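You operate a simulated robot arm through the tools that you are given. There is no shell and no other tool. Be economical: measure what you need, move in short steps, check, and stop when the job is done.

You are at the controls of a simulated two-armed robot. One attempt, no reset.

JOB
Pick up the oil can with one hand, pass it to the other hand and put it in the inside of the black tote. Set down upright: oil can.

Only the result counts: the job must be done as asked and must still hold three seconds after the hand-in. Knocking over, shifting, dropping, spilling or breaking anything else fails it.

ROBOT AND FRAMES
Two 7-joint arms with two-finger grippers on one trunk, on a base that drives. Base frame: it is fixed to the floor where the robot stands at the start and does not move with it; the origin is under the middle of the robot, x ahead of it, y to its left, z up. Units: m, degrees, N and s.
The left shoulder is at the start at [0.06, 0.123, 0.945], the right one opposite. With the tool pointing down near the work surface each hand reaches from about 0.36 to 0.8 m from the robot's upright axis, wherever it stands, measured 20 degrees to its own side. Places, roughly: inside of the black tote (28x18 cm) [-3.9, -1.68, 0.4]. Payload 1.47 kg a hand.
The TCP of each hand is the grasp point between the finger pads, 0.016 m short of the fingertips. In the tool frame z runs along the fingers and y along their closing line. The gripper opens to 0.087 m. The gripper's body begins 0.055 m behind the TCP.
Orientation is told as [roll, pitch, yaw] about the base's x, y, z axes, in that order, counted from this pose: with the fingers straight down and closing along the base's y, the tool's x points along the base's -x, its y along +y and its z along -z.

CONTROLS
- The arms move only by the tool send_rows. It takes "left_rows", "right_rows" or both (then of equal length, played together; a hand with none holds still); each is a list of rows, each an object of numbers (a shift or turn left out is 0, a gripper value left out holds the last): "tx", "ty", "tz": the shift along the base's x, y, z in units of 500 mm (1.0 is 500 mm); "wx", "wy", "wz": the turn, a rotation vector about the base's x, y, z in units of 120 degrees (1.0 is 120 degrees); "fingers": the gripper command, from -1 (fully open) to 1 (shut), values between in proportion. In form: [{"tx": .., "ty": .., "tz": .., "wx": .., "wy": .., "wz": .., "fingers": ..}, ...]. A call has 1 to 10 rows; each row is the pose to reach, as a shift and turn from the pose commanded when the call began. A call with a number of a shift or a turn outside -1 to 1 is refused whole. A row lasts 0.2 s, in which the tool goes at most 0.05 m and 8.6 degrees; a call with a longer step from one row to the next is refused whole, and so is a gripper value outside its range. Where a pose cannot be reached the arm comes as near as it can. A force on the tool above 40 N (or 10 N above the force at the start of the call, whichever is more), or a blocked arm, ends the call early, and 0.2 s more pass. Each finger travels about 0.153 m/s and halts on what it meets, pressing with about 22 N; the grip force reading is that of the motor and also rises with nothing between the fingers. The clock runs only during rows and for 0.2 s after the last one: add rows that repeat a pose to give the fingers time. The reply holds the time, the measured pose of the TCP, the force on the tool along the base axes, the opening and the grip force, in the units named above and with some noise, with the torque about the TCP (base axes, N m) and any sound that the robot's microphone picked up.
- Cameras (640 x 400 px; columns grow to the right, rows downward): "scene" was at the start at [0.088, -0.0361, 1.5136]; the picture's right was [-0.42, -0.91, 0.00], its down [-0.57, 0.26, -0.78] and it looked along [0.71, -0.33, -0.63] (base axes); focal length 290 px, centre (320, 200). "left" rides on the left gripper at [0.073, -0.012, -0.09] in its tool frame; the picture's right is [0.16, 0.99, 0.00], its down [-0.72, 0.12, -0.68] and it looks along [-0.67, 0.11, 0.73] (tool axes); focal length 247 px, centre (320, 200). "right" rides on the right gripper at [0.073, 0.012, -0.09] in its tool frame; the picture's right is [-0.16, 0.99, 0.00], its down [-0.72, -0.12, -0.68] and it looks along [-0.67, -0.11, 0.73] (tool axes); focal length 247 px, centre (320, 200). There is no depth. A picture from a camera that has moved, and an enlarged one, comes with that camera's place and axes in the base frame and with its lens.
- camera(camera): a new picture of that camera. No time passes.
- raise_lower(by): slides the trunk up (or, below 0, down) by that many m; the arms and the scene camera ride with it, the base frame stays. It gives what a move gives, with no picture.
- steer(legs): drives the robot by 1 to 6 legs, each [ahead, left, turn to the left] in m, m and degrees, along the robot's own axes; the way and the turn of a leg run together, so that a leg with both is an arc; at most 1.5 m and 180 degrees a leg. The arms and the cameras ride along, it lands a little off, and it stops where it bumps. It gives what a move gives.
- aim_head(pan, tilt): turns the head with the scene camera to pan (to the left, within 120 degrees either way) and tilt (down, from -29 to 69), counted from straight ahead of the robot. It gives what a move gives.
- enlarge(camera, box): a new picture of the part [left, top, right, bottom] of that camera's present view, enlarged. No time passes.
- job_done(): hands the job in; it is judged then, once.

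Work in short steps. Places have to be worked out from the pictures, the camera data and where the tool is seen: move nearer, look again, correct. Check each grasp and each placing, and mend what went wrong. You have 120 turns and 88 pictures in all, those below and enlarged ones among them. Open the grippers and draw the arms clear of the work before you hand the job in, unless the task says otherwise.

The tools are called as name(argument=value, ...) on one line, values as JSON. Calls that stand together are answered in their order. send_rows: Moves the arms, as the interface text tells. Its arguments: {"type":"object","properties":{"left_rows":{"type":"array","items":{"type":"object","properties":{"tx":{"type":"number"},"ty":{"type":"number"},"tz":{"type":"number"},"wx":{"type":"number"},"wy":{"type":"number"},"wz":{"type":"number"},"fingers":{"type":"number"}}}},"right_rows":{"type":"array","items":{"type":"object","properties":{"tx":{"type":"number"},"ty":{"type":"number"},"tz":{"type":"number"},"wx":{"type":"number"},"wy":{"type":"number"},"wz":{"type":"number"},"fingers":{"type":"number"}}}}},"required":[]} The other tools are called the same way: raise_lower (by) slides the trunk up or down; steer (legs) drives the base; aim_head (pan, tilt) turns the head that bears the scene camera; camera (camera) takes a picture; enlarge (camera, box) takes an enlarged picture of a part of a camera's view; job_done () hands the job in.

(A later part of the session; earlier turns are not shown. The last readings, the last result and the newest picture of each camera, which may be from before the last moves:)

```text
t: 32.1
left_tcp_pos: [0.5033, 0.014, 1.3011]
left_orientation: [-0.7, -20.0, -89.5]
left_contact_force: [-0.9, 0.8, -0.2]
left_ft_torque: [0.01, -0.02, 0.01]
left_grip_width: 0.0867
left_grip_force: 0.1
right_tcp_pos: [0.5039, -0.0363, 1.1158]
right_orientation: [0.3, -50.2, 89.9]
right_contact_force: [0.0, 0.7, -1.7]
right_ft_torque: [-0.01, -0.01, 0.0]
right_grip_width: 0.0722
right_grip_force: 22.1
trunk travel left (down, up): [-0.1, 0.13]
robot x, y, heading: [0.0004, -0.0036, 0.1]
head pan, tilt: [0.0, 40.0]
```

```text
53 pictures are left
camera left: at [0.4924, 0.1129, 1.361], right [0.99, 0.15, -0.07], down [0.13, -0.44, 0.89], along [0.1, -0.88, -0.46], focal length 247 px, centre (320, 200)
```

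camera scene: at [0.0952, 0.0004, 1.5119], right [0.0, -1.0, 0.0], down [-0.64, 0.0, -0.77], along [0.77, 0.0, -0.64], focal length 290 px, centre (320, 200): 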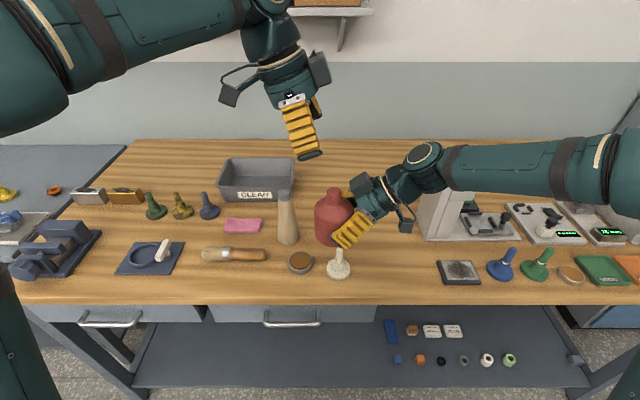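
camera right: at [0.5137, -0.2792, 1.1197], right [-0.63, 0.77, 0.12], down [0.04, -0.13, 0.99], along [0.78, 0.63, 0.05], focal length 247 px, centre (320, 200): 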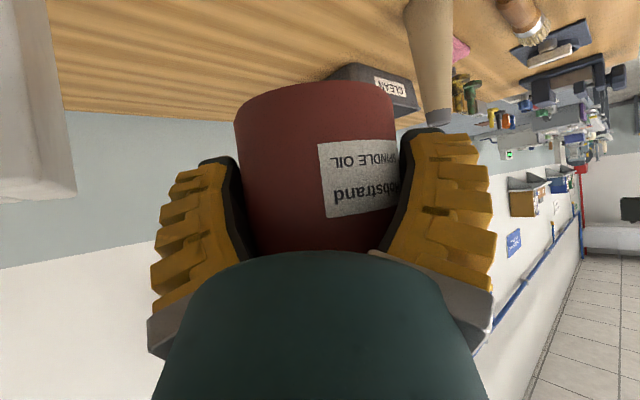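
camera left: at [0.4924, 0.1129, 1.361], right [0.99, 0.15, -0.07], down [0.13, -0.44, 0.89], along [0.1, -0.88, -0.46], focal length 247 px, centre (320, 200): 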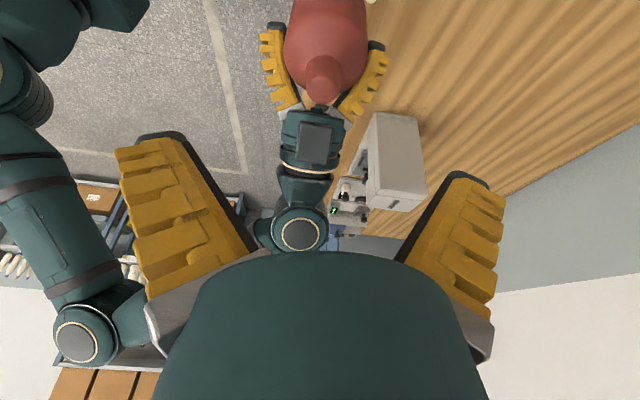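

Alignment looks good; enlarging the left wrist view to fix the neck's position.

enlarge(camera="left", box=[240, 0, 410, 170])

enlarge(camera="scene", box=[250, 90, 410, 260])

```text
2.35 times, centred on (325, 85) of left
camera zoom: at [0.4924, 0.1129, 1.361], right [0.99, 0.15, -0.07], down [0.13, -0.44, 0.89], along [0.1, -0.88, -0.46], focal length 581 px, centre (308, 471)
```

zoom: 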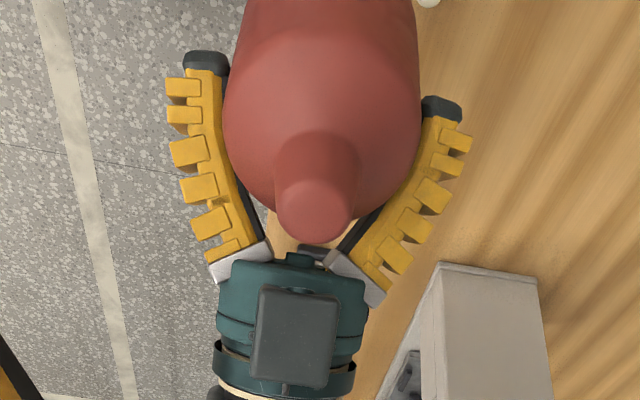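

```text
2.35 times, centred on (330, 175) of scene
camera zoom: at [0.0952, 0.0004, 1.5119], right [0.0, -1.0, 0.0], down [-0.64, 0.0, -0.77], along [0.77, 0.0, -0.64], focal length 682 px, centre (296, 259)
```

zoom: 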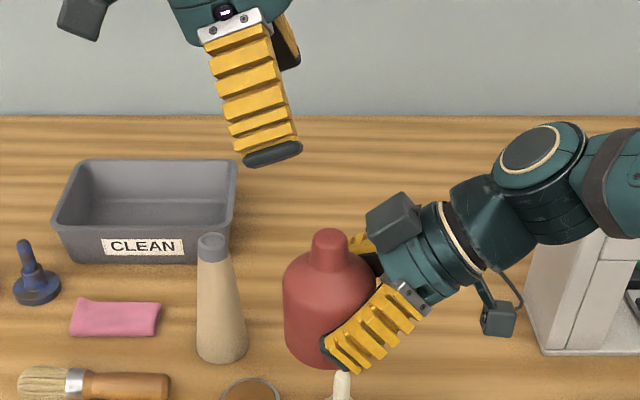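

Neck centre ≈(0.503, -0.024, top 1.191). I descend two thirds and check.

send_rows(left_rows=[{"tx": 0.0, "ty": -0.017, "tz": -0.05}, {"ty": -0.034, "tz": -0.1}, {"ty": -0.052, "tz": -0.155}, {"ty": -0.052, "tz": -0.155}])

enlarge(camera="scene", box=[250, 90, 410, 260])

camera(camera="left")

```text
t: 33.1
left_tcp_pos: [0.5044, -0.0118, 1.2237]
left_orientation: [-0.6, -20.1, -89.6]
left_contact_force: [0.0, -0.4, 0.5]
left_ft_torque: [0.01, -0.01, 0.02]
left_grip_width: 0.087
left_grip_force: 0.1
right_tcp_pos: [0.5031, -0.0366, 1.116]
right_orientation: [0.2, -50.2, 89.8]
right_contact_force: [0.3, -0.3, -2.7]
right_ft_torque: [-0.02, 0.02, 0.0]
right_grip_width: 0.0723
right_grip_force: 21.5
trunk travel left (down, up): [-0.1, 0.13]
robot x, y, heading: [0.0015, 0.0018, 0.1]
head pan, tilt: [0.0, 40.0]
```

```text
2.35 times, centred on (330, 175) of scene
camera zoom: at [0.0952, 0.0, 1.512], right [0.0, -1.0, 0.0], down [-0.64, 0.0, -0.77], along [0.77, 0.0, -0.64], focal length 682 px, centre (296, 259)
```

zoom: 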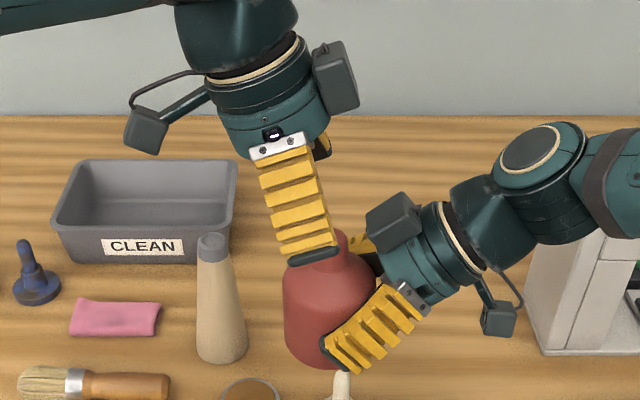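

```text
49 pictures are left
camera left: at [0.4937, 0.0873, 1.2836], right [0.99, 0.15, -0.07], down [0.13, -0.45, 0.89], along [0.11, -0.88, -0.46], focal length 247 px, centre (320, 200)
```

left: 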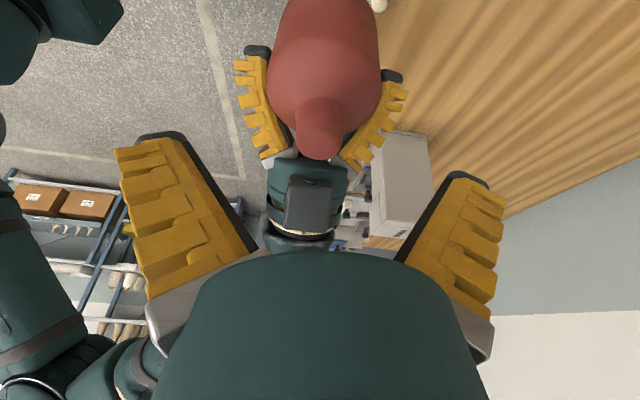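

Everything lines up; I complete the descent and close the left gripper on the neck.

send_rows(left_rows=[{"ty": -0.01, "tz": -0.026}, {"ty": -0.017, "tz": -0.052}, {"ty": -0.022, "tz": -0.073}, {"ty": -0.022, "tz": -0.073}])

enlarge(camera="scene", box=[250, 90, 410, 260])

enlarge(camera="left", box=[100, 0, 520, 262])

```text
t: 34.1
left_tcp_pos: [0.5026, -0.0224, 1.1868]
left_orientation: [-0.6, -20.1, -89.4]
left_contact_force: [-0.5, 0.0, 0.7]
left_ft_torque: [0.0, 0.0, 0.02]
left_grip_width: 0.087
left_grip_force: 0.0
right_tcp_pos: [0.503, -0.0361, 1.1164]
right_orientation: [0.2, -50.3, 89.8]
right_contact_force: [0.9, 0.6, -2.9]
right_ft_torque: [-0.03, 0.01, 0.01]
right_grip_width: 0.0723
right_grip_force: 22.9
trunk travel left (down, up): [-0.1, 0.13]
robot x, y, heading: [0.0023, 0.0024, 0.4]
head pan, tilt: [0.0, 40.0]
```

```text
2.35 times, centred on (330, 175) of scene
camera zoom: at [0.0953, 0.0, 1.5119], right [0.0, -1.0, 0.0], down [-0.64, 0.0, -0.77], along [0.77, 0.0, -0.64], focal length 682 px, centre (296, 259)
```

zoom: 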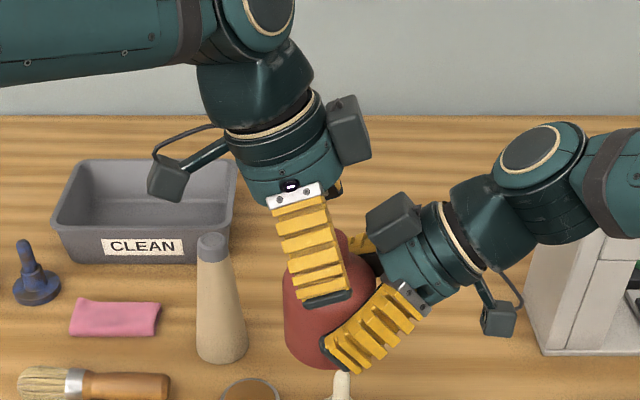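

```text
1.52 times, centred on (310, 131) of left
camera zoom: at [0.4922, 0.0771, 1.2467], right [0.99, 0.15, -0.07], down [0.13, -0.45, 0.89], along [0.1, -0.88, -0.46], focal length 376 px, centre (335, 305)
```

zoom: 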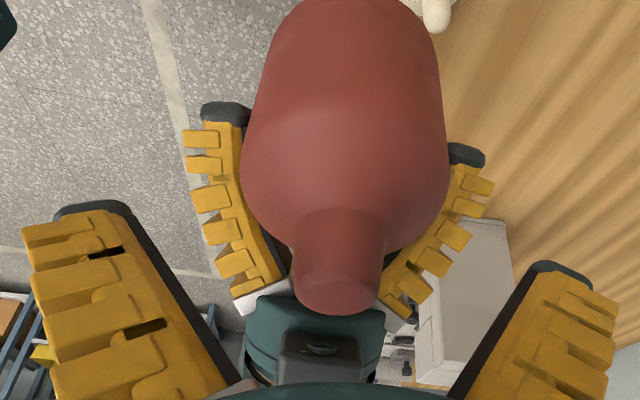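

Neck is centred between the left fingers. I close the left gripper.

send_rows(left_rows=[{"fingers": -0.4, "tz": -0.004}, {"fingers": 0.2, "tz": -0.004}, {"fingers": 0.6, "tz": -0.004}, {"fingers": 1.0, "tz": -0.004}, {"fingers": 1.0, "tz": -0.004}, {"fingers": 1.0, "tz": -0.004}])

enlarge(camera="left", box=[100, 0, 520, 262])

```text
t: 35.5
left_tcp_pos: [0.5029, -0.0228, 1.1871]
left_orientation: [-0.6, -20.0, -89.5]
left_contact_force: [5.5, 6.6, 13.8]
left_ft_torque: [-0.03, -0.22, 0.02]
left_grip_width: 0.0336
left_grip_force: 22.0
right_tcp_pos: [0.5045, -0.0367, 1.1155]
right_orientation: [0.3, -50.3, 89.7]
right_contact_force: [-6.5, -8.0, -15.5]
right_ft_torque: [0.28, -0.19, 0.04]
right_grip_width: 0.0719
right_grip_force: 22.0
trunk travel left (down, up): [-0.1, 0.13]
robot x, y, heading: [-0.0007, -0.0025, -0.1]
head pan, tilt: [0.0, 40.0]
```

```text
1.52 times, centred on (310, 131) of left
camera zoom: at [0.4926, 0.0774, 1.2455], right [0.99, 0.15, -0.06], down [0.13, -0.45, 0.89], along [0.11, -0.88, -0.46], focal length 376 px, centre (335, 305)
```

zoom: 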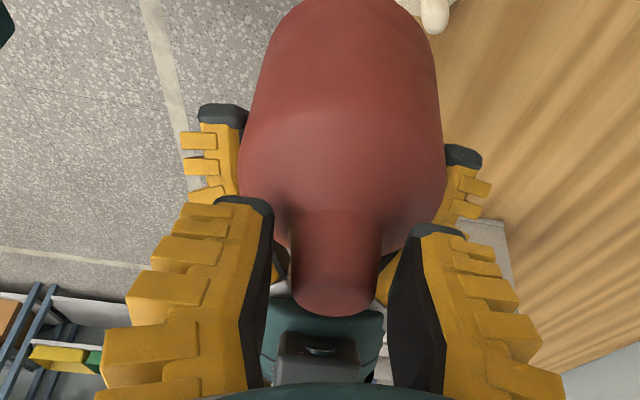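

The left fingers stopped at 0.034 m and push on the shoulder flare rather than the neck (neck ≈0.027). I open, back off 7 mm along the tool and re-close.

send_rows(left_rows=[{"fingers": 0.0}, {"fingers": 0.0}, {"ty": 0.005, "tz": 0.017, "fingers": 0.0}, {"ty": 0.005, "tz": 0.017, "fingers": 0.3}, {"ty": 0.005, "tz": 0.017, "fingers": 0.6}, {"ty": 0.005, "tz": 0.017, "fingers": 1.0}, {"ty": 0.005, "tz": 0.017, "fingers": 1.0}, {"ty": 0.005, "tz": 0.017, "fingers": 1.0}])

enlarge(camera="left", box=[100, 0, 520, 262])

```text
t: 37.3
left_tcp_pos: [0.5031, -0.0182, 1.194]
left_orientation: [-0.8, -20.1, -89.5]
left_contact_force: [5.0, 7.0, 8.2]
left_ft_torque: [0.05, -0.44, 0.12]
left_grip_width: 0.0199
left_grip_force: 22.6
right_tcp_pos: [0.5036, -0.037, 1.1151]
right_orientation: [0.3, -50.1, 89.6]
right_contact_force: [-8.6, -10.6, -9.9]
right_ft_torque: [0.5, -0.2, 0.48]
right_grip_width: 0.0729
right_grip_force: 22.2
trunk travel left (down, up): [-0.1, 0.13]
robot x, y, heading: [0.0002, 0.0043, -0.0]
head pan, tilt: [0.0, 40.0]
```

```text
1.52 times, centred on (310, 131) of left
camera zoom: at [0.4931, 0.0801, 1.2541], right [0.99, 0.15, -0.06], down [0.13, -0.45, 0.89], along [0.11, -0.88, -0.46], focal length 376 px, centre (335, 305)
```

zoom: 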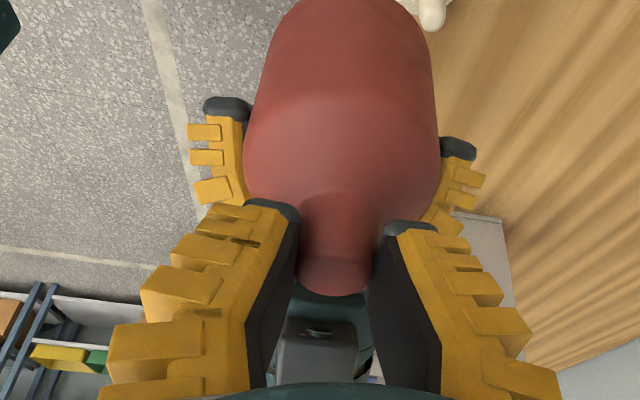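

Now the left holds the neck at 0.020 m with 22 N, pads well around it. I release the right hand in place and check the left carries the load.

send_rows(right_rows=[{"fingers": 0.4}, {"fingers": 0.0}, {"fingers": -0.5}, {"fingers": -1.0}, {"fingers": -1.0}])

enlarge(camera="scene", box=[250, 90, 410, 260])

```text
t: 38.5
left_tcp_pos: [0.5029, -0.0198, 1.1929]
left_orientation: [-0.8, -20.2, -89.6]
left_contact_force: [-0.7, 0.6, 0.6]
left_ft_torque: [-0.04, 0.04, -0.01]
left_grip_width: 0.0
left_grip_force: 22.1
right_tcp_pos: [0.5038, -0.0354, 1.1154]
right_orientation: [0.1, -50.2, 90.0]
right_contact_force: [-0.1, 0.4, -0.7]
right_ft_torque: [0.03, 0.02, 0.02]
right_grip_width: 0.0869
right_grip_force: 0.0
trunk travel left (down, up): [-0.1, 0.13]
robot x, y, heading: [-0.0012, -0.0035, -0.1]
head pan, tilt: [0.0, 40.0]
```

```text
2.35 times, centred on (330, 175) of scene
camera zoom: at [0.0952, 0.0, 1.5119], right [0.0, -1.0, 0.0], down [-0.64, 0.0, -0.77], along [0.77, 0.0, -0.64], focal length 682 px, centre (296, 259)
```

zoom: 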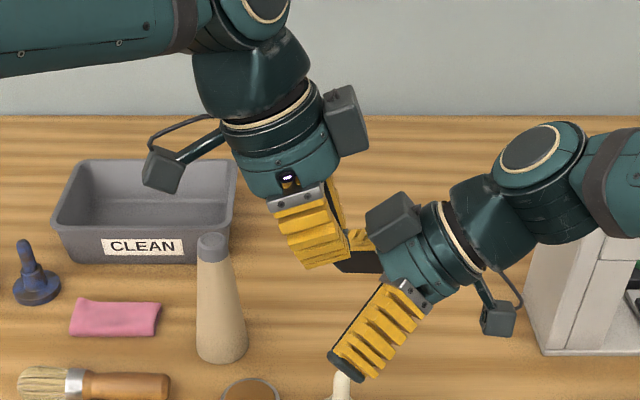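

The can slipped out. I look for where it ended up.

camera(camera="left")

camera(camera="scene")

camera(camera="right")

```text
43 pictures are left
camera left: at [0.4925, 0.0794, 1.2536], right [0.99, 0.15, -0.07], down [0.13, -0.45, 0.89], along [0.1, -0.88, -0.46], focal length 247 px, centre (320, 200)
```

left: 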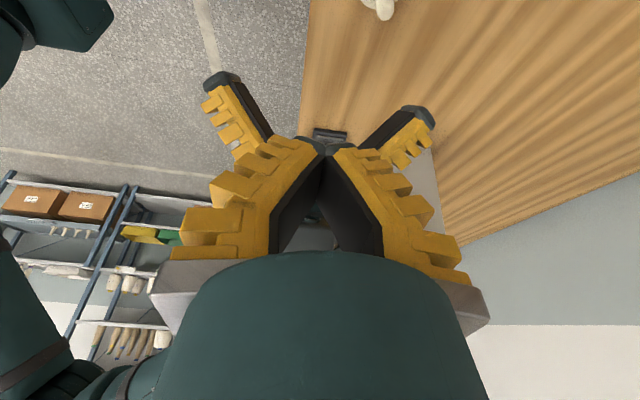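

```text
42 pictures are left
camera scene: at [0.0952, 0.0, 1.5119], right [0.0, -1.0, 0.0], down [-0.64, 0.0, -0.77], along [0.77, 0.0, -0.64], focal length 290 px, centre (320, 200)
```

scene: 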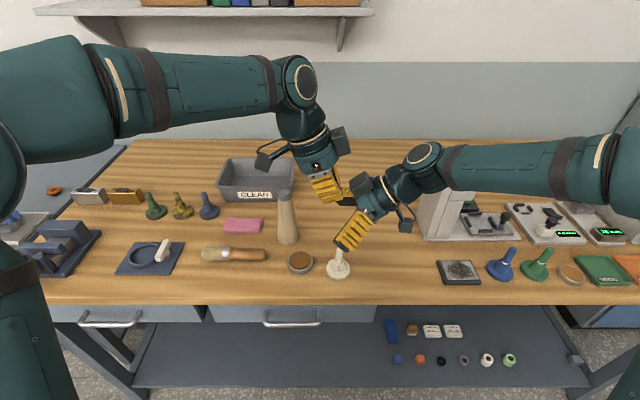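

```text
41 pictures are left
camera right: at [0.4925, -0.1506, 1.1187], right [-0.99, 0.1, 0.12], down [0.12, -0.06, 0.99], along [0.11, 0.99, 0.05], focal length 247 px, centre (320, 200)
```

right: 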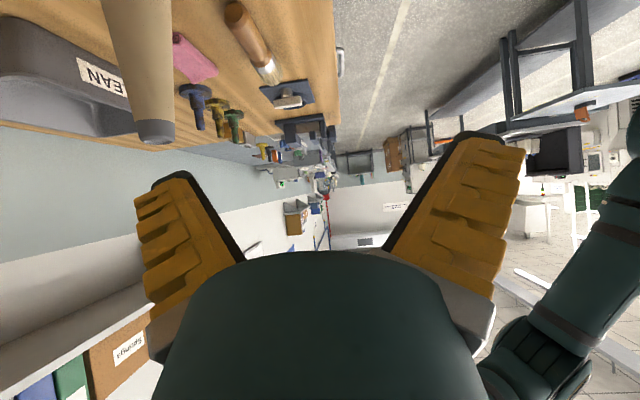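

Not on the bench; it probably rolled off the front edge. I look down at the floor between the robot and bench.

aim_head(pan=0, tilt=69)

camera(camera="scene")

```text
t: 39.5
left_tcp_pos: [0.5022, -0.0188, 1.1941]
left_orientation: [-0.7, -20.1, -89.6]
left_contact_force: [-0.4, -0.2, -0.2]
left_ft_torque: [-0.03, 0.02, 0.03]
left_grip_width: 0.0
left_grip_force: 21.9
right_tcp_pos: [0.5032, -0.0355, 1.1158]
right_orientation: [0.2, -50.2, 89.8]
right_contact_force: [0.2, 0.7, 0.4]
right_ft_torque: [-0.01, -0.02, 0.01]
right_grip_width: 0.0866
right_grip_force: 0.1
trunk travel left (down, up): [-0.1, 0.13]
robot x, y, heading: [0.0012, 0.0005, 0.1]
head pan, tilt: [0.0, 68.8]
```

```text
40 pictures are left
camera scene: at [0.0662, -0.0001, 1.4759], right [0.0, -1.0, 0.0], down [-0.93, 0.0, -0.36], along [0.36, 0.0, -0.93], focal length 290 px, centre (320, 200)
```

scene: 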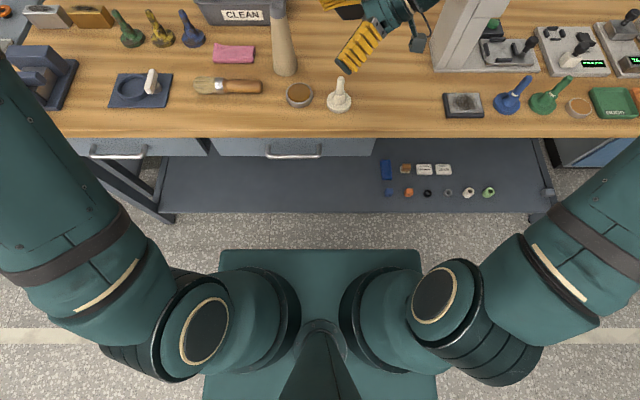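

Not seen here; it may be hidden behind the grippers. I draw both hands apart carefully and look again.

send_rows(left_rows=[{"ty": 0.03, "tz": 0.08, "fingers": 0.5}, {"ty": 0.06, "tz": 0.16, "fingers": 0.0}, {"ty": 0.14, "tz": 0.2, "fingers": -0.5}, {"ty": 0.22, "tz": 0.22, "fingers": -1}, {"ty": 0.32, "tz": 0.22, "fingers": -1}, {"ty": 0.42, "tz": 0.22, "fingers": -1}, {"ty": 0.52, "tz": 0.22, "fingers": -1}, {"ty": 0.6, "tz": 0.22, "fingers": -1}], right_rows=[{"ty": -0.06, "tz": 0.04}, {"ty": -0.12, "tz": 0.09}, {"ty": -0.19, "tz": 0.13}, {"ty": -0.26, "tz": 0.17}, {"ty": -0.33, "tz": 0.2}, {"ty": -0.4, "tz": 0.2}, {"ty": -0.47, "tz": 0.2}, {"ty": -0.52, "tz": 0.2}])

aim_head(pan=0, tilt=45)

camera(camera="scene")

```text
t: 41.3
left_tcp_pos: [0.5016, 0.2832, 1.3051]
left_orientation: [-0.8, -20.2, -89.6]
left_contact_force: [-0.6, -0.3, 0.5]
left_ft_torque: [0.0, -0.01, 0.01]
left_grip_width: 0.0868
left_grip_force: 0.0
right_tcp_pos: [0.5024, -0.2972, 1.2173]
right_orientation: [0.2, -50.2, 89.9]
right_contact_force: [0.2, -0.8, 0.0]
right_ft_torque: [0.05, -0.02, -0.02]
right_grip_width: 0.0871
right_grip_force: 0.0
trunk travel left (down, up): [-0.1, 0.13]
robot x, y, heading: [-0.0008, 0.0, 0.2]
head pan, tilt: [0.0, 68.8]
```

```text
t: 42.1
left_tcp_pos: [0.501, 0.2806, 1.3053]
left_orientation: [-0.7, -20.1, -89.5]
left_contact_force: [0.9, -0.6, -0.5]
left_ft_torque: [0.02, 0.0, 0.02]
left_grip_width: 0.087
left_grip_force: 0.0
right_tcp_pos: [0.5024, -0.2951, 1.2161]
right_orientation: [0.2, -50.1, 89.8]
right_contact_force: [1.1, 0.2, 0.4]
right_ft_torque: [0.02, 0.0, 0.0]
right_grip_width: 0.087
right_grip_force: 0.0
trunk travel left (down, up): [-0.1, 0.13]
robot x, y, heading: [0.0002, 0.0002, -0.0]
head pan, tilt: [0.0, 45.0]
```

```text
39 pictures are left
camera scene: at [0.0916, -0.0001, 1.5046], right [0.0, -1.0, 0.0], down [-0.71, 0.0, -0.71], along [0.71, 0.0, -0.71], focal length 290 px, centre (320, 200)
```

scene: 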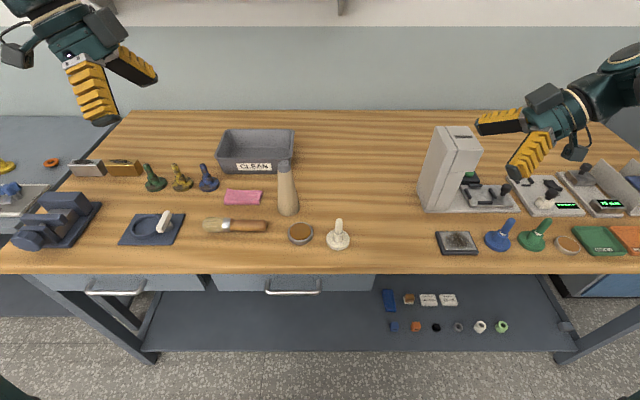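

Bench is otherwise undisturbed. The can must be on the floor; I search at the sides.

aim_head(pan=80, tilt=45)

camera(camera="scene")

aim_head(pan=-80, tilt=45)

camera(camera="scene")

```text
t: 43.7
left_tcp_pos: [0.5021, 0.2809, 1.3055]
left_orientation: [-0.7, -20.1, -89.6]
left_contact_force: [0.6, -0.1, -0.1]
left_ft_torque: [-0.03, 0.01, -0.02]
left_grip_width: 0.087
left_grip_force: 0.0
right_tcp_pos: [0.5029, -0.2961, 1.2175]
right_orientation: [0.2, -50.2, 89.8]
right_contact_force: [0.7, -0.3, 0.4]
right_ft_torque: [0.01, 0.03, -0.01]
right_grip_width: 0.087
right_grip_force: 0.0
trunk travel left (down, up): [-0.1, 0.13]
robot x, y, heading: [-0.0028, 0.002, -0.1]
head pan, tilt: [80.0, 45.0]
```

```text
38 pictures are left
camera scene: at [0.0244, 0.08, 1.5047], right [0.98, -0.17, 0.0], down [-0.12, -0.7, -0.71], along [0.12, 0.7, -0.71], focal length 290 px, centre (320, 200)
```

scene: 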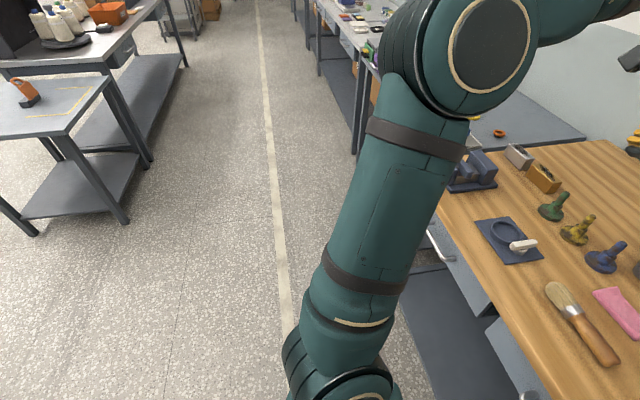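

```text
t: 46.1
left_tcp_pos: [0.5018, 0.2818, 1.3046]
left_orientation: [-0.7, -20.1, -89.5]
left_contact_force: [0.1, -0.2, 0.1]
left_ft_torque: [-0.01, 0.01, 0.02]
left_grip_width: 0.0867
left_grip_force: 0.1
right_tcp_pos: [0.5032, -0.2968, 1.2165]
right_orientation: [0.2, -50.2, 89.8]
right_contact_force: [0.3, 0.0, -0.4]
right_ft_torque: [0.02, 0.0, -0.01]
right_grip_width: 0.0872
right_grip_force: 0.1
trunk travel left (down, up): [-0.1, 0.13]
robot x, y, heading: [0.0022, 0.0003, -0.1]
head pan, tilt: [-80.0, 45.0]
```

```text
37 pictures are left
camera scene: at [0.0244, -0.0802, 1.5047], right [-0.98, -0.17, 0.0], down [-0.12, 0.7, -0.71], along [0.12, -0.7, -0.71], focal length 290 px, centre (320, 200)
```

scene: 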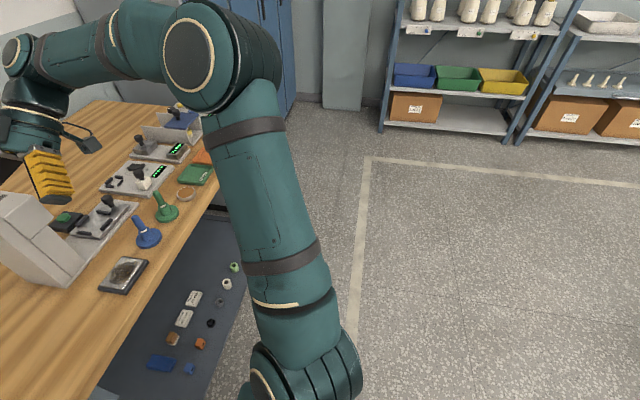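

Still not seen; I look to the rear quarters, where it may have rolled past the base.

aim_head(pan=-120, tilt=55)

camera(camera="scene")

aim_head(pan=120, tilt=55)

camera(camera="scene")

```text
t: 47.2
left_tcp_pos: [0.5019, 0.28, 1.3055]
left_orientation: [-0.8, -20.1, -89.6]
left_contact_force: [-0.3, -0.4, -0.1]
left_ft_torque: [0.01, -0.03, 0.0]
left_grip_width: 0.087
left_grip_force: 0.2
right_tcp_pos: [0.5031, -0.296, 1.2174]
right_orientation: [0.2, -50.2, 89.8]
right_contact_force: [0.1, -0.6, 0.7]
right_ft_torque: [0.01, -0.01, 0.01]
right_grip_width: 0.087
right_grip_force: 0.0
trunk travel left (down, up): [-0.1, 0.13]
robot x, y, heading: [-0.0006, 0.0001, 0.1]
head pan, tilt: [-120.0, 55.0]
```

```text
36 pictures are left
camera scene: at [-0.0258, -0.0625, 1.4913], right [-0.87, 0.5, 0.0], down [0.41, 0.71, -0.57], along [-0.29, -0.5, -0.82], focal length 290 px, centre (320, 200)
```

scene: 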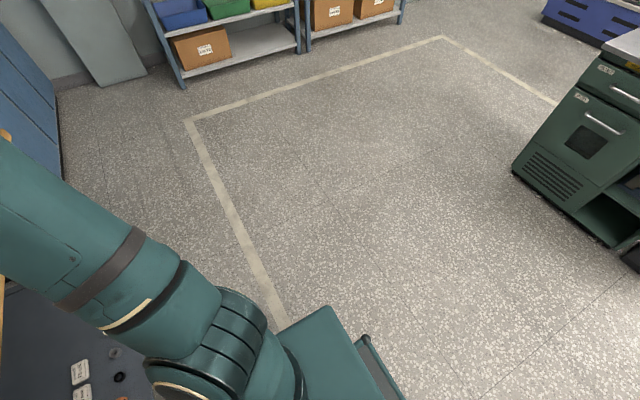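

```text
t: 50.6
left_tcp_pos: [0.5017, 0.2813, 1.3044]
left_orientation: [-0.6, -20.1, -89.5]
left_contact_force: [-0.7, -0.5, 0.6]
left_ft_torque: [0.0, 0.01, 0.01]
left_grip_width: 0.0868
left_grip_force: 0.0
right_tcp_pos: [0.5023, -0.2964, 1.2175]
right_orientation: [0.2, -50.2, 89.8]
right_contact_force: [0.4, -0.2, 0.4]
right_ft_torque: [-0.02, 0.01, 0.0]
right_grip_width: 0.0871
right_grip_force: 0.0
trunk travel left (down, up): [-0.1, 0.13]
robot x, y, heading: [0.0025, -0.0009, -0.0]
head pan, tilt: [120.0, 55.0]
```

```text
35 pictures are left
camera scene: at [-0.0258, 0.0624, 1.4912], right [0.87, 0.5, 0.0], down [0.41, -0.71, -0.57], along [-0.29, 0.5, -0.82], focal length 290 px, centre (320, 200)
```

scene: 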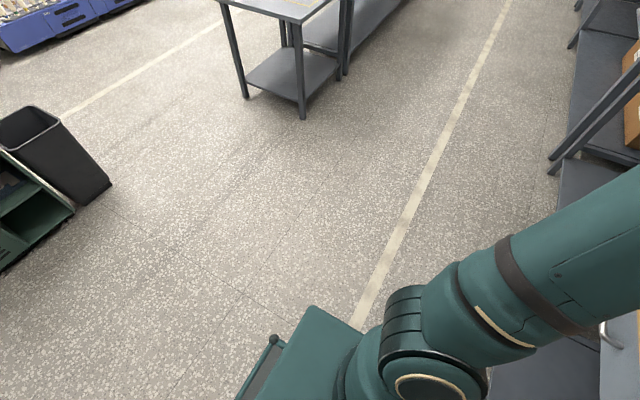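

The likely remaining place is under the bench. I back off about 0.9 m and look under it.

steer(legs=[[-0.9, 0, 0]])

aim_head(pan=0, tilt=45)

camera(camera="scene")

```text
t: 55.3
left_tcp_pos: [-0.3925, 0.2818, 1.3041]
left_orientation: [-0.7, -20.1, -89.5]
left_contact_force: [-0.6, -0.4, 0.0]
left_ft_torque: [-0.04, 0.0, -0.01]
left_grip_width: 0.0868
left_grip_force: 0.0
right_tcp_pos: [-0.3927, -0.2967, 1.2172]
right_orientation: [0.0, -50.2, 89.9]
right_contact_force: [0.0, 0.1, 0.4]
right_ft_torque: [0.0, -0.01, 0.0]
right_grip_width: 0.087
right_grip_force: 0.0
trunk travel left (down, up): [-0.1, 0.13]
robot x, y, heading: [-0.899, 0.0002, 0.1]
head pan, tilt: [120.0, 55.0]
```

```text
t: 57.3
left_tcp_pos: [-0.3927, 0.281, 1.3054]
left_orientation: [-0.7, -20.1, -89.5]
left_contact_force: [0.9, 0.4, -0.2]
left_ft_torque: [0.0, 0.01, -0.01]
left_grip_width: 0.0867
left_grip_force: 0.0
right_tcp_pos: [-0.3915, -0.2965, 1.2163]
right_orientation: [0.2, -50.3, 89.9]
right_contact_force: [1.0, 1.2, 0.0]
right_ft_torque: [-0.01, -0.04, 0.02]
right_grip_width: 0.0871
right_grip_force: 0.1
trunk travel left (down, up): [-0.1, 0.13]
robot x, y, heading: [-0.8934, -0.0026, -0.2]
head pan, tilt: [0.0, 45.0]
```

```text
34 pictures are left
camera scene: at [-0.803, -0.0003, 1.5047], right [0.0, -1.0, 0.0], down [-0.71, 0.0, -0.71], along [0.71, 0.0, -0.71], focal length 290 px, centre (320, 200)
```

scene: 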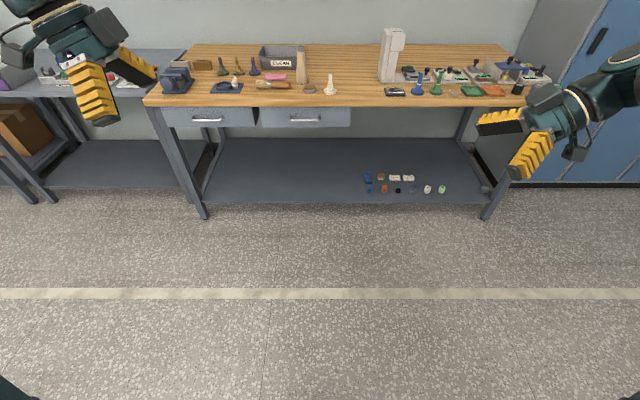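

Not obvious. I enlarge the shelf/floor region and look at tilt 69 over the base itself.

enlarge(camera="scene", box=[120, 20, 580, 220])

aim_head(pan=0, tilt=69)

camera(camera="scene")

```text
1.39 times, centred on (350, 120) of scene
camera zoom: at [-0.803, -0.0003, 1.5047], right [0.0, -1.0, 0.0], down [-0.71, 0.0, -0.71], along [0.71, 0.0, -0.71], focal length 403 px, centre (278, 311)
```

zoom: 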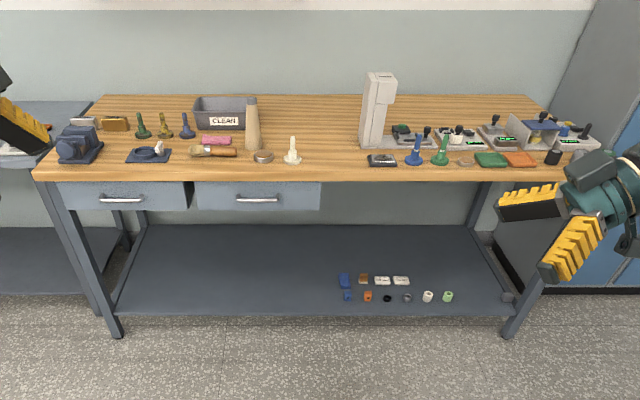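

```text
t: 58.2
left_tcp_pos: [-0.3916, 0.283, 1.3051]
left_orientation: [-0.6, -20.1, -89.5]
left_contact_force: [0.4, 0.3, -0.6]
left_ft_torque: [0.04, -0.01, 0.02]
left_grip_width: 0.0871
left_grip_force: 0.1
right_tcp_pos: [-0.3912, -0.2955, 1.2177]
right_orientation: [0.2, -50.1, 89.9]
right_contact_force: [0.0, -0.5, 0.5]
right_ft_torque: [0.0, -0.03, 0.04]
right_grip_width: 0.0868
right_grip_force: 0.1
trunk travel left (down, up): [-0.1, 0.13]
robot x, y, heading: [-0.8946, -0.0048, 0.2]
head pan, tilt: [0.0, 68.8]
```

```text
32 pictures are left
camera scene: at [-0.8284, -0.0003, 1.4758], right [0.0, -1.0, 0.0], down [-0.93, 0.0, -0.36], along [0.36, 0.0, -0.93], focal length 290 px, centre (320, 200)
```

scene: 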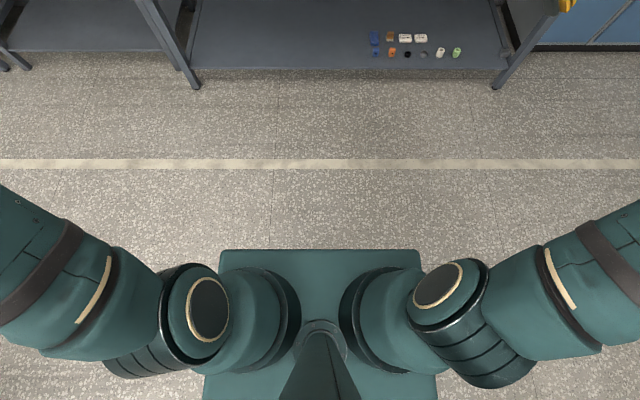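

The can isn't on bench, shelf or open floor, so likely it rolled beneath the low shelf. I turn the robot right 90° so the right wrist camera (looking level to robot's left) faces the bench, and lower the trunk.

steer(legs=[[0, 0, -90]])

raise_lower(by=-0.1)

send_rows(right_rows=[{"tz": -0.1}, {"tz": -0.2}, {"tz": -0.3}, {"tz": -0.4}, {"tz": -0.5}, {"tz": -0.6}, {"tz": -0.7}, {"tz": -0.8}, {"tz": -0.9}, {"tz": -1.0}])

camera(camera="right")

```text
t: 62.4
left_tcp_pos: [-0.6122, -0.5022, 1.3056]
left_orientation: [-0.6, -20.2, -179.5]
left_contact_force: [0.1, -0.8, -0.5]
left_ft_torque: [0.02, -0.01, 0.02]
left_grip_width: 0.0868
left_grip_force: 0.1
right_tcp_pos: [-1.1916, -0.5021, 1.2175]
right_orientation: [0.2, -50.2, -0.1]
right_contact_force: [-0.1, 0.0, -0.7]
right_ft_torque: [0.0, 0.03, -0.02]
right_grip_width: 0.0871
right_grip_force: 0.1
trunk travel left (down, up): [-0.1, 0.13]
robot x, y, heading: [-0.8912, 0.0008, -90.1]
head pan, tilt: [0.0, 68.8]
```

```text
t: 63.7
left_tcp_pos: [-0.6115, -0.501, 1.2057]
left_orientation: [-0.7, -20.1, -179.6]
left_contact_force: [0.2, 0.0, 0.0]
left_ft_torque: [-0.04, 0.02, 0.02]
left_grip_width: 0.0871
left_grip_force: 0.0
right_tcp_pos: [-1.1909, -0.5032, 1.1182]
right_orientation: [0.1, -50.2, -0.1]
right_contact_force: [-0.8, 0.6, 0.1]
right_ft_torque: [0.03, 0.03, 0.01]
right_grip_width: 0.087
right_grip_force: 0.1
trunk travel left (down, up): [0.0, 0.23]
robot x, y, heading: [-0.8923, -0.0024, -90.1]
head pan, tilt: [0.0, 68.8]
```

```text
t: 65.9
left_tcp_pos: [-0.6112, -0.5024, 1.2041]
left_orientation: [-0.9, -20.1, -179.5]
left_contact_force: [-0.4, 0.9, 0.6]
left_ft_torque: [0.0, -0.04, 0.0]
left_grip_width: 0.087
left_grip_force: 0.0
right_tcp_pos: [-1.1937, -0.5061, 0.6174]
right_orientation: [0.1, -50.3, -0.1]
right_contact_force: [-0.2, 0.5, -0.5]
right_ft_torque: [0.05, -0.03, -0.03]
right_grip_width: 0.0872
right_grip_force: 0.1
trunk travel left (down, up): [0.0, 0.23]
robot x, y, heading: [-0.8975, -0.0008, -90.0]
head pan, tilt: [0.0, 68.8]
```

```text
31 pictures are left
camera right: at [-1.3089, -0.4928, 0.62], right [0.1, 0.99, 0.12], down [-0.06, -0.12, 0.99], along [0.99, -0.11, 0.05], focal length 247 px, centre (320, 200)
```

right: 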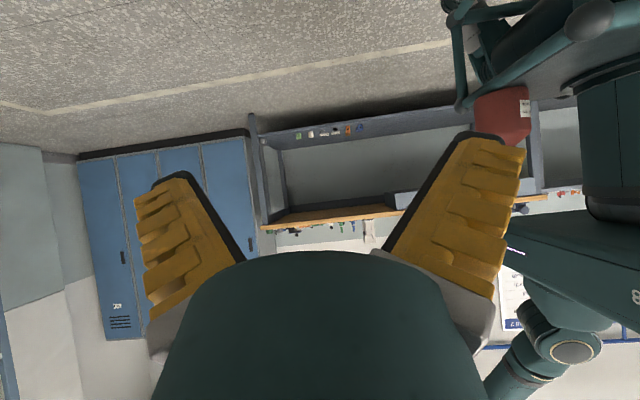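

There is a red object with a label at (502,115) — the can, apparently sitting on the robot's own base front. I zoom.

enlarge(camera="right", box=[420, 0, 640, 180])

```text
2.22 times, centred on (530, 90) of right
camera zoom: at [-1.3089, -0.4928, 0.62], right [0.1, 0.99, 0.12], down [-0.06, -0.12, 0.99], along [0.99, -0.11, 0.05], focal length 549 px, centre (-147, 444)
```

zoom: 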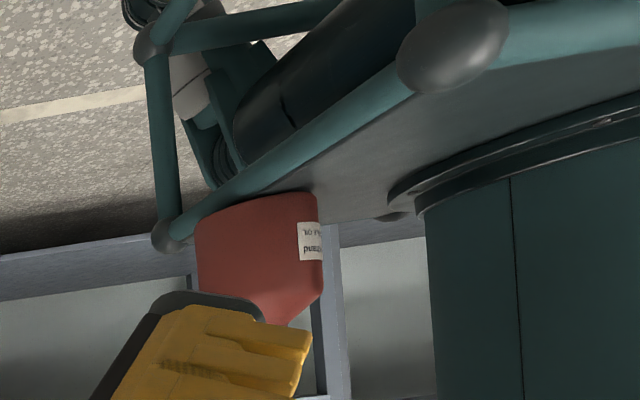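

The can is standing upright on the robot's own base deck, right in front of the column (robot frame ≈ 0.26 ahead, bottom z≈0.51), hidden from the head by the torso. I raise the trunk for room and move the right hand back for a straight side view.

raise_lower(by=0.23)

send_rows(right_rows=[{"tz": -0.08, "tx": -0.1}, {"tz": -0.16, "tx": -0.15}, {"tz": -0.24, "tx": -0.2, "ty": 0.06}, {"tz": -0.32, "tx": -0.2, "ty": 0.12}, {"tz": -0.38, "tx": -0.2, "ty": 0.2}, {"tz": -0.4, "tx": -0.2, "ty": 0.28}, {"tz": -0.4, "tx": -0.2, "ty": 0.34}])

camera(camera="right")

```text
t: 68.4
left_tcp_pos: [-0.6113, -0.5014, 1.4338]
left_orientation: [-0.8, -20.1, -179.5]
left_contact_force: [0.4, 0.2, 0.0]
left_ft_torque: [-0.02, -0.02, -0.02]
left_grip_width: 0.0869
left_grip_force: 0.1
right_tcp_pos: [-1.1933, -0.5039, 0.8475]
right_orientation: [0.2, -50.2, -0.1]
right_contact_force: [0.3, -0.8, 1.0]
right_ft_torque: [-0.01, 0.01, 0.0]
right_grip_width: 0.087
right_grip_force: 0.0
trunk travel left (down, up): [-0.23, 0.0]
robot x, y, heading: [-0.894, -0.0013, -89.8]
head pan, tilt: [0.0, 68.8]
```

```text
refused: row 1 steps farther than a row can; nothing moved
```

```text
29 pictures are left
camera right: at [-1.3084, -0.4926, 0.8506], right [0.1, 0.99, 0.12], down [-0.06, -0.12, 0.99], along [0.99, -0.11, 0.05], focal length 247 px, centre (320, 200)
```

right: 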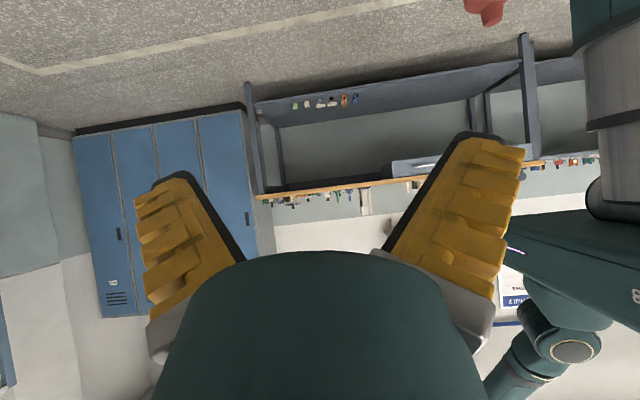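

The step was too long; I redo it with shorter rows.

send_rows(right_rows=[{"tz": -0.06, "tx": -0.06}, {"tz": -0.12, "tx": -0.12}, {"tz": -0.18, "tx": -0.18}, {"tz": -0.26, "tx": -0.2, "ty": 0.03}, {"tz": -0.32, "tx": -0.2, "ty": 0.09}, {"tz": -0.37, "tx": -0.2, "ty": 0.16}, {"tz": -0.4, "tx": -0.2, "ty": 0.24}, {"tz": -0.4, "tx": -0.2, "ty": 0.32}, {"tz": -0.4, "tx": -0.2, "ty": 0.34}])

camera(camera="right")

```text
t: 70.4
left_tcp_pos: [-0.6126, -0.502, 1.4354]
left_orientation: [-0.8, -20.1, -179.5]
left_contact_force: [-0.1, -0.1, -0.4]
left_ft_torque: [0.03, 0.0, 0.0]
left_grip_width: 0.0869
left_grip_force: 0.1
right_tcp_pos: [-1.2932, -0.3367, 0.648]
right_orientation: [0.2, -50.2, 0.0]
right_contact_force: [-0.6, 0.2, 0.5]
right_ft_torque: [0.03, 0.02, 0.01]
right_grip_width: 0.0868
right_grip_force: 0.1
trunk travel left (down, up): [-0.23, 0.0]
robot x, y, heading: [-0.8909, -0.0008, -90.2]
head pan, tilt: [0.0, 68.8]
```

```text
28 pictures are left
camera right: at [-1.408, -0.3236, 0.6506], right [0.1, 0.99, 0.12], down [-0.06, -0.12, 0.99], along [0.99, -0.11, 0.05], focal length 247 px, centre (320, 200)
```

right: 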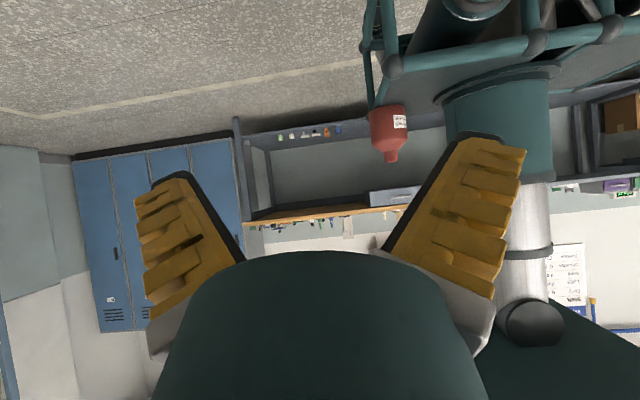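

Now I see it clearly: upright on the deck at about world (-0.845, -0.22), top z≈0.603, deck ≈0.485. The cone-shaped neck is what made the grip slip, so new plan: left retrieves it by the upper body at a 50° tilt, right takes it low and horizontally, then left re-takes the upper body from straight above and places it. First I lower the left hand on its side with the tilt increased to 50°.

send_rows(left_rows=[{"tz": -0.1, "wy": 0.06}, {"tz": -0.2, "wy": 0.12}, {"tz": -0.3, "wy": 0.18}, {"tz": -0.4, "wy": 0.25}, {"tz": -0.5, "wy": 0.25}, {"tz": -0.6, "wy": 0.25}, {"tz": -0.7, "wy": 0.25}, {"tz": -0.8, "wy": 0.25}, {"tz": -0.9, "wy": 0.25}, {"tz": -1.0, "wy": 0.25}])

send_rows(left_rows=[{"tz": -0.09}, {"tz": -0.18}, {"tz": -0.27}, {"tz": -0.36}, {"tz": -0.45}, {"tz": -0.52}, {"tz": -0.53, "ty": 0.09, "tx": -0.02}, {"tz": -0.53, "ty": 0.18, "tx": -0.04}, {"tz": -0.53, "ty": 0.27, "tx": -0.06}])

camera(camera="left")

camera(camera="right")

```text
t: 72.6
left_tcp_pos: [-0.6108, -0.502, 0.9355]
left_orientation: [-1.1, -50.0, -179.3]
left_contact_force: [0.6, 0.6, -0.2]
left_ft_torque: [0.0, 0.0, -0.04]
left_grip_width: 0.0873
left_grip_force: 0.1
right_tcp_pos: [-1.2924, -0.3364, 0.6497]
right_orientation: [0.2, -50.3, 0.0]
right_contact_force: [-0.2, -0.4, -0.4]
right_ft_torque: [0.0, 0.01, 0.01]
right_grip_width: 0.0872
right_grip_force: 0.1
trunk travel left (down, up): [-0.23, 0.0]
robot x, y, heading: [-0.8952, -0.0002, -90.1]
head pan, tilt: [0.0, 68.8]
```

```text
t: 74.6
left_tcp_pos: [-0.6418, -0.3666, 0.6705]
left_orientation: [-0.9, -50.1, -179.3]
left_contact_force: [-0.5, 0.4, -0.5]
left_ft_torque: [-0.03, -0.04, 0.02]
left_grip_width: 0.0868
left_grip_force: 0.0
right_tcp_pos: [-1.2935, -0.336, 0.6491]
right_orientation: [0.1, -50.3, -0.1]
right_contact_force: [0.2, -1.2, 0.0]
right_ft_torque: [-0.01, 0.0, -0.03]
right_grip_width: 0.0867
right_grip_force: 0.0
trunk travel left (down, up): [-0.23, 0.0]
robot x, y, heading: [-0.8966, -0.0002, -90.0]
head pan, tilt: [0.0, 68.8]
```

```text
27 pictures are left
camera left: at [-0.5257, -0.3547, 0.6723], right [0.1, -0.99, -0.13], down [0.06, -0.13, 0.99], along [-0.99, -0.11, 0.04], focal length 247 px, centre (320, 200)
```

left: 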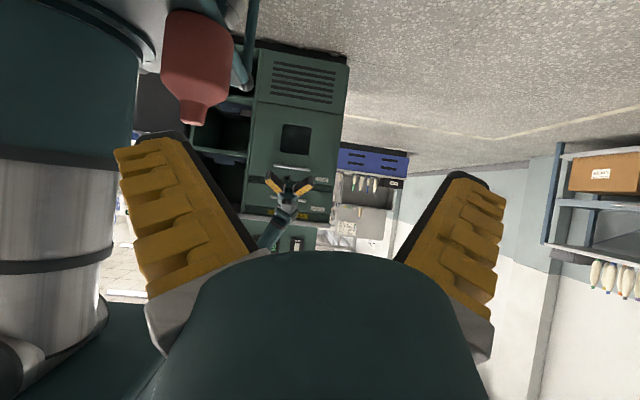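

```text
26 pictures are left
camera right: at [-1.4078, -0.3234, 0.6511], right [0.1, 0.99, 0.12], down [-0.06, -0.12, 0.99], along [0.99, -0.11, 0.05], focal length 247 px, centre (320, 200)
```

right: 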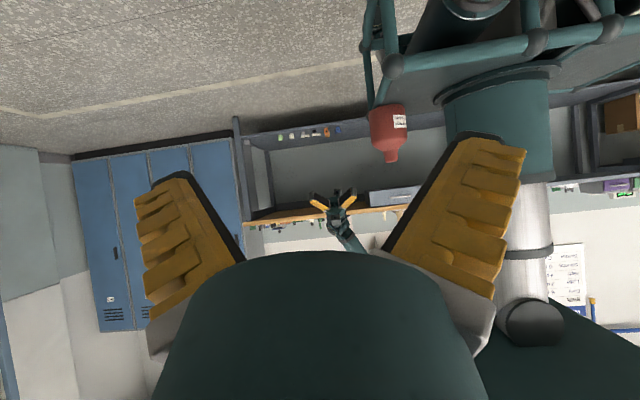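

Two wrist views agree: can axis (-0.846, -0.218), top z≈0.607, so deck ≈0.489. I move the left hand in line with the can at 15 cm back.

send_rows(left_rows=[{"ty": 0.08}, {"ty": 0.16}, {"ty": 0.24}, {"ty": 0.298, "tx": -0.03}, {"ty": 0.298, "tx": -0.1, "tz": -0.03}, {"ty": 0.298, "tx": -0.178, "tz": -0.06}, {"ty": 0.298, "tx": -0.178, "tz": -0.06}])

camera(camera="left")

```text
t: 76.2
left_tcp_pos: [-0.7295, -0.2153, 0.6414]
left_orientation: [-1.1, -50.1, -179.4]
left_contact_force: [0.8, 0.2, -0.6]
left_ft_torque: [-0.01, -0.02, 0.02]
left_grip_width: 0.0868
left_grip_force: 0.1
right_tcp_pos: [-1.2924, -0.3353, 0.6481]
right_orientation: [0.2, -50.2, -0.2]
right_contact_force: [-0.1, 0.3, 0.7]
right_ft_torque: [-0.03, -0.01, -0.02]
right_grip_width: 0.0872
right_grip_force: 0.1
trunk travel left (down, up): [-0.23, 0.0]
robot x, y, heading: [-0.8937, 0.0002, -90.0]
head pan, tilt: [0.0, 68.8]
```

```text
25 pictures are left
camera left: at [-0.6146, -0.2054, 0.6422], right [0.1, -0.99, -0.13], down [0.06, -0.13, 0.99], along [-0.99, -0.11, 0.04], focal length 247 px, centre (320, 200)
```

left: 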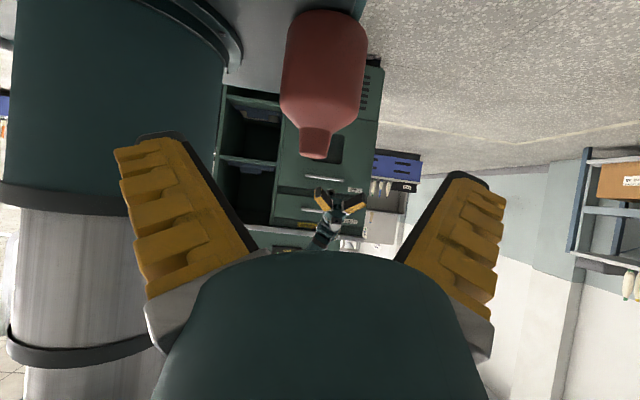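

Aligned: can axis (-0.849, -0.2185). I advance to TCP height 0.544 around the upper body and check.

send_rows(left_rows=[{"tx": -0.05, "ty": -0.006, "tz": -0.041}, {"tx": -0.1, "ty": -0.006, "tz": -0.082}, {"tx": -0.15, "ty": -0.006, "tz": -0.122}, {"tx": -0.2, "ty": -0.006, "tz": -0.163}, {"tx": -0.24, "ty": -0.006, "tz": -0.195}, {"tx": -0.24, "ty": -0.006, "tz": -0.195}])

camera(camera="left")

```text
t: 77.6
left_tcp_pos: [-0.8511, -0.2206, 0.5434]
left_orientation: [-1.1, -50.1, -179.3]
left_contact_force: [0.7, 2.2, 3.3]
left_ft_torque: [0.02, -0.03, 0.01]
left_grip_width: 0.0879
left_grip_force: 0.0
right_tcp_pos: [-1.2929, -0.336, 0.6486]
right_orientation: [0.2, -50.2, -0.2]
right_contact_force: [-0.2, -0.3, 0.0]
right_ft_torque: [0.02, 0.01, 0.04]
right_grip_width: 0.0871
right_grip_force: 0.0
trunk travel left (down, up): [-0.23, 0.0]
robot x, y, heading: [-0.899, -0.0015, -90.0]
head pan, tilt: [0.0, 68.8]
```

```text
24 pictures are left
camera left: at [-0.7346, -0.2092, 0.5455], right [0.1, -0.99, -0.13], down [0.06, -0.13, 0.99], along [-0.99, -0.11, 0.04], focal length 247 px, centre (320, 200)
```

left: 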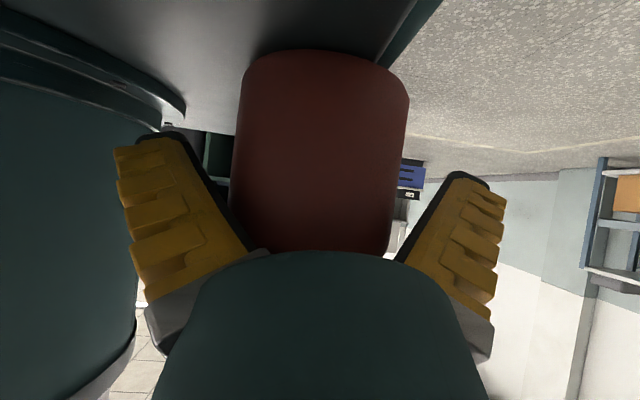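

The can is between the fingers. I close the left gripper.

send_rows(left_rows=[{"fingers": 0.0}, {"fingers": 0.5}, {"fingers": 1.0}, {"fingers": 1.0}, {"fingers": 1.0}])

```text
t: 78.8
left_tcp_pos: [-0.8512, -0.2211, 0.5426]
left_orientation: [-1.1, -50.0, -179.3]
left_contact_force: [0.5, -0.6, -2.3]
left_ft_torque: [-0.01, 0.0, 0.06]
left_grip_width: 0.0753
left_grip_force: 22.4
right_tcp_pos: [-1.2921, -0.337, 0.648]
right_orientation: [0.2, -50.3, -0.1]
right_contact_force: [-0.9, 0.7, 0.0]
right_ft_torque: [-0.04, 0.0, 0.02]
right_grip_width: 0.0869
right_grip_force: 0.0
trunk travel left (down, up): [-0.23, 0.0]
robot x, y, heading: [-0.893, -0.0004, -89.9]
head pan, tilt: [0.0, 68.8]
```

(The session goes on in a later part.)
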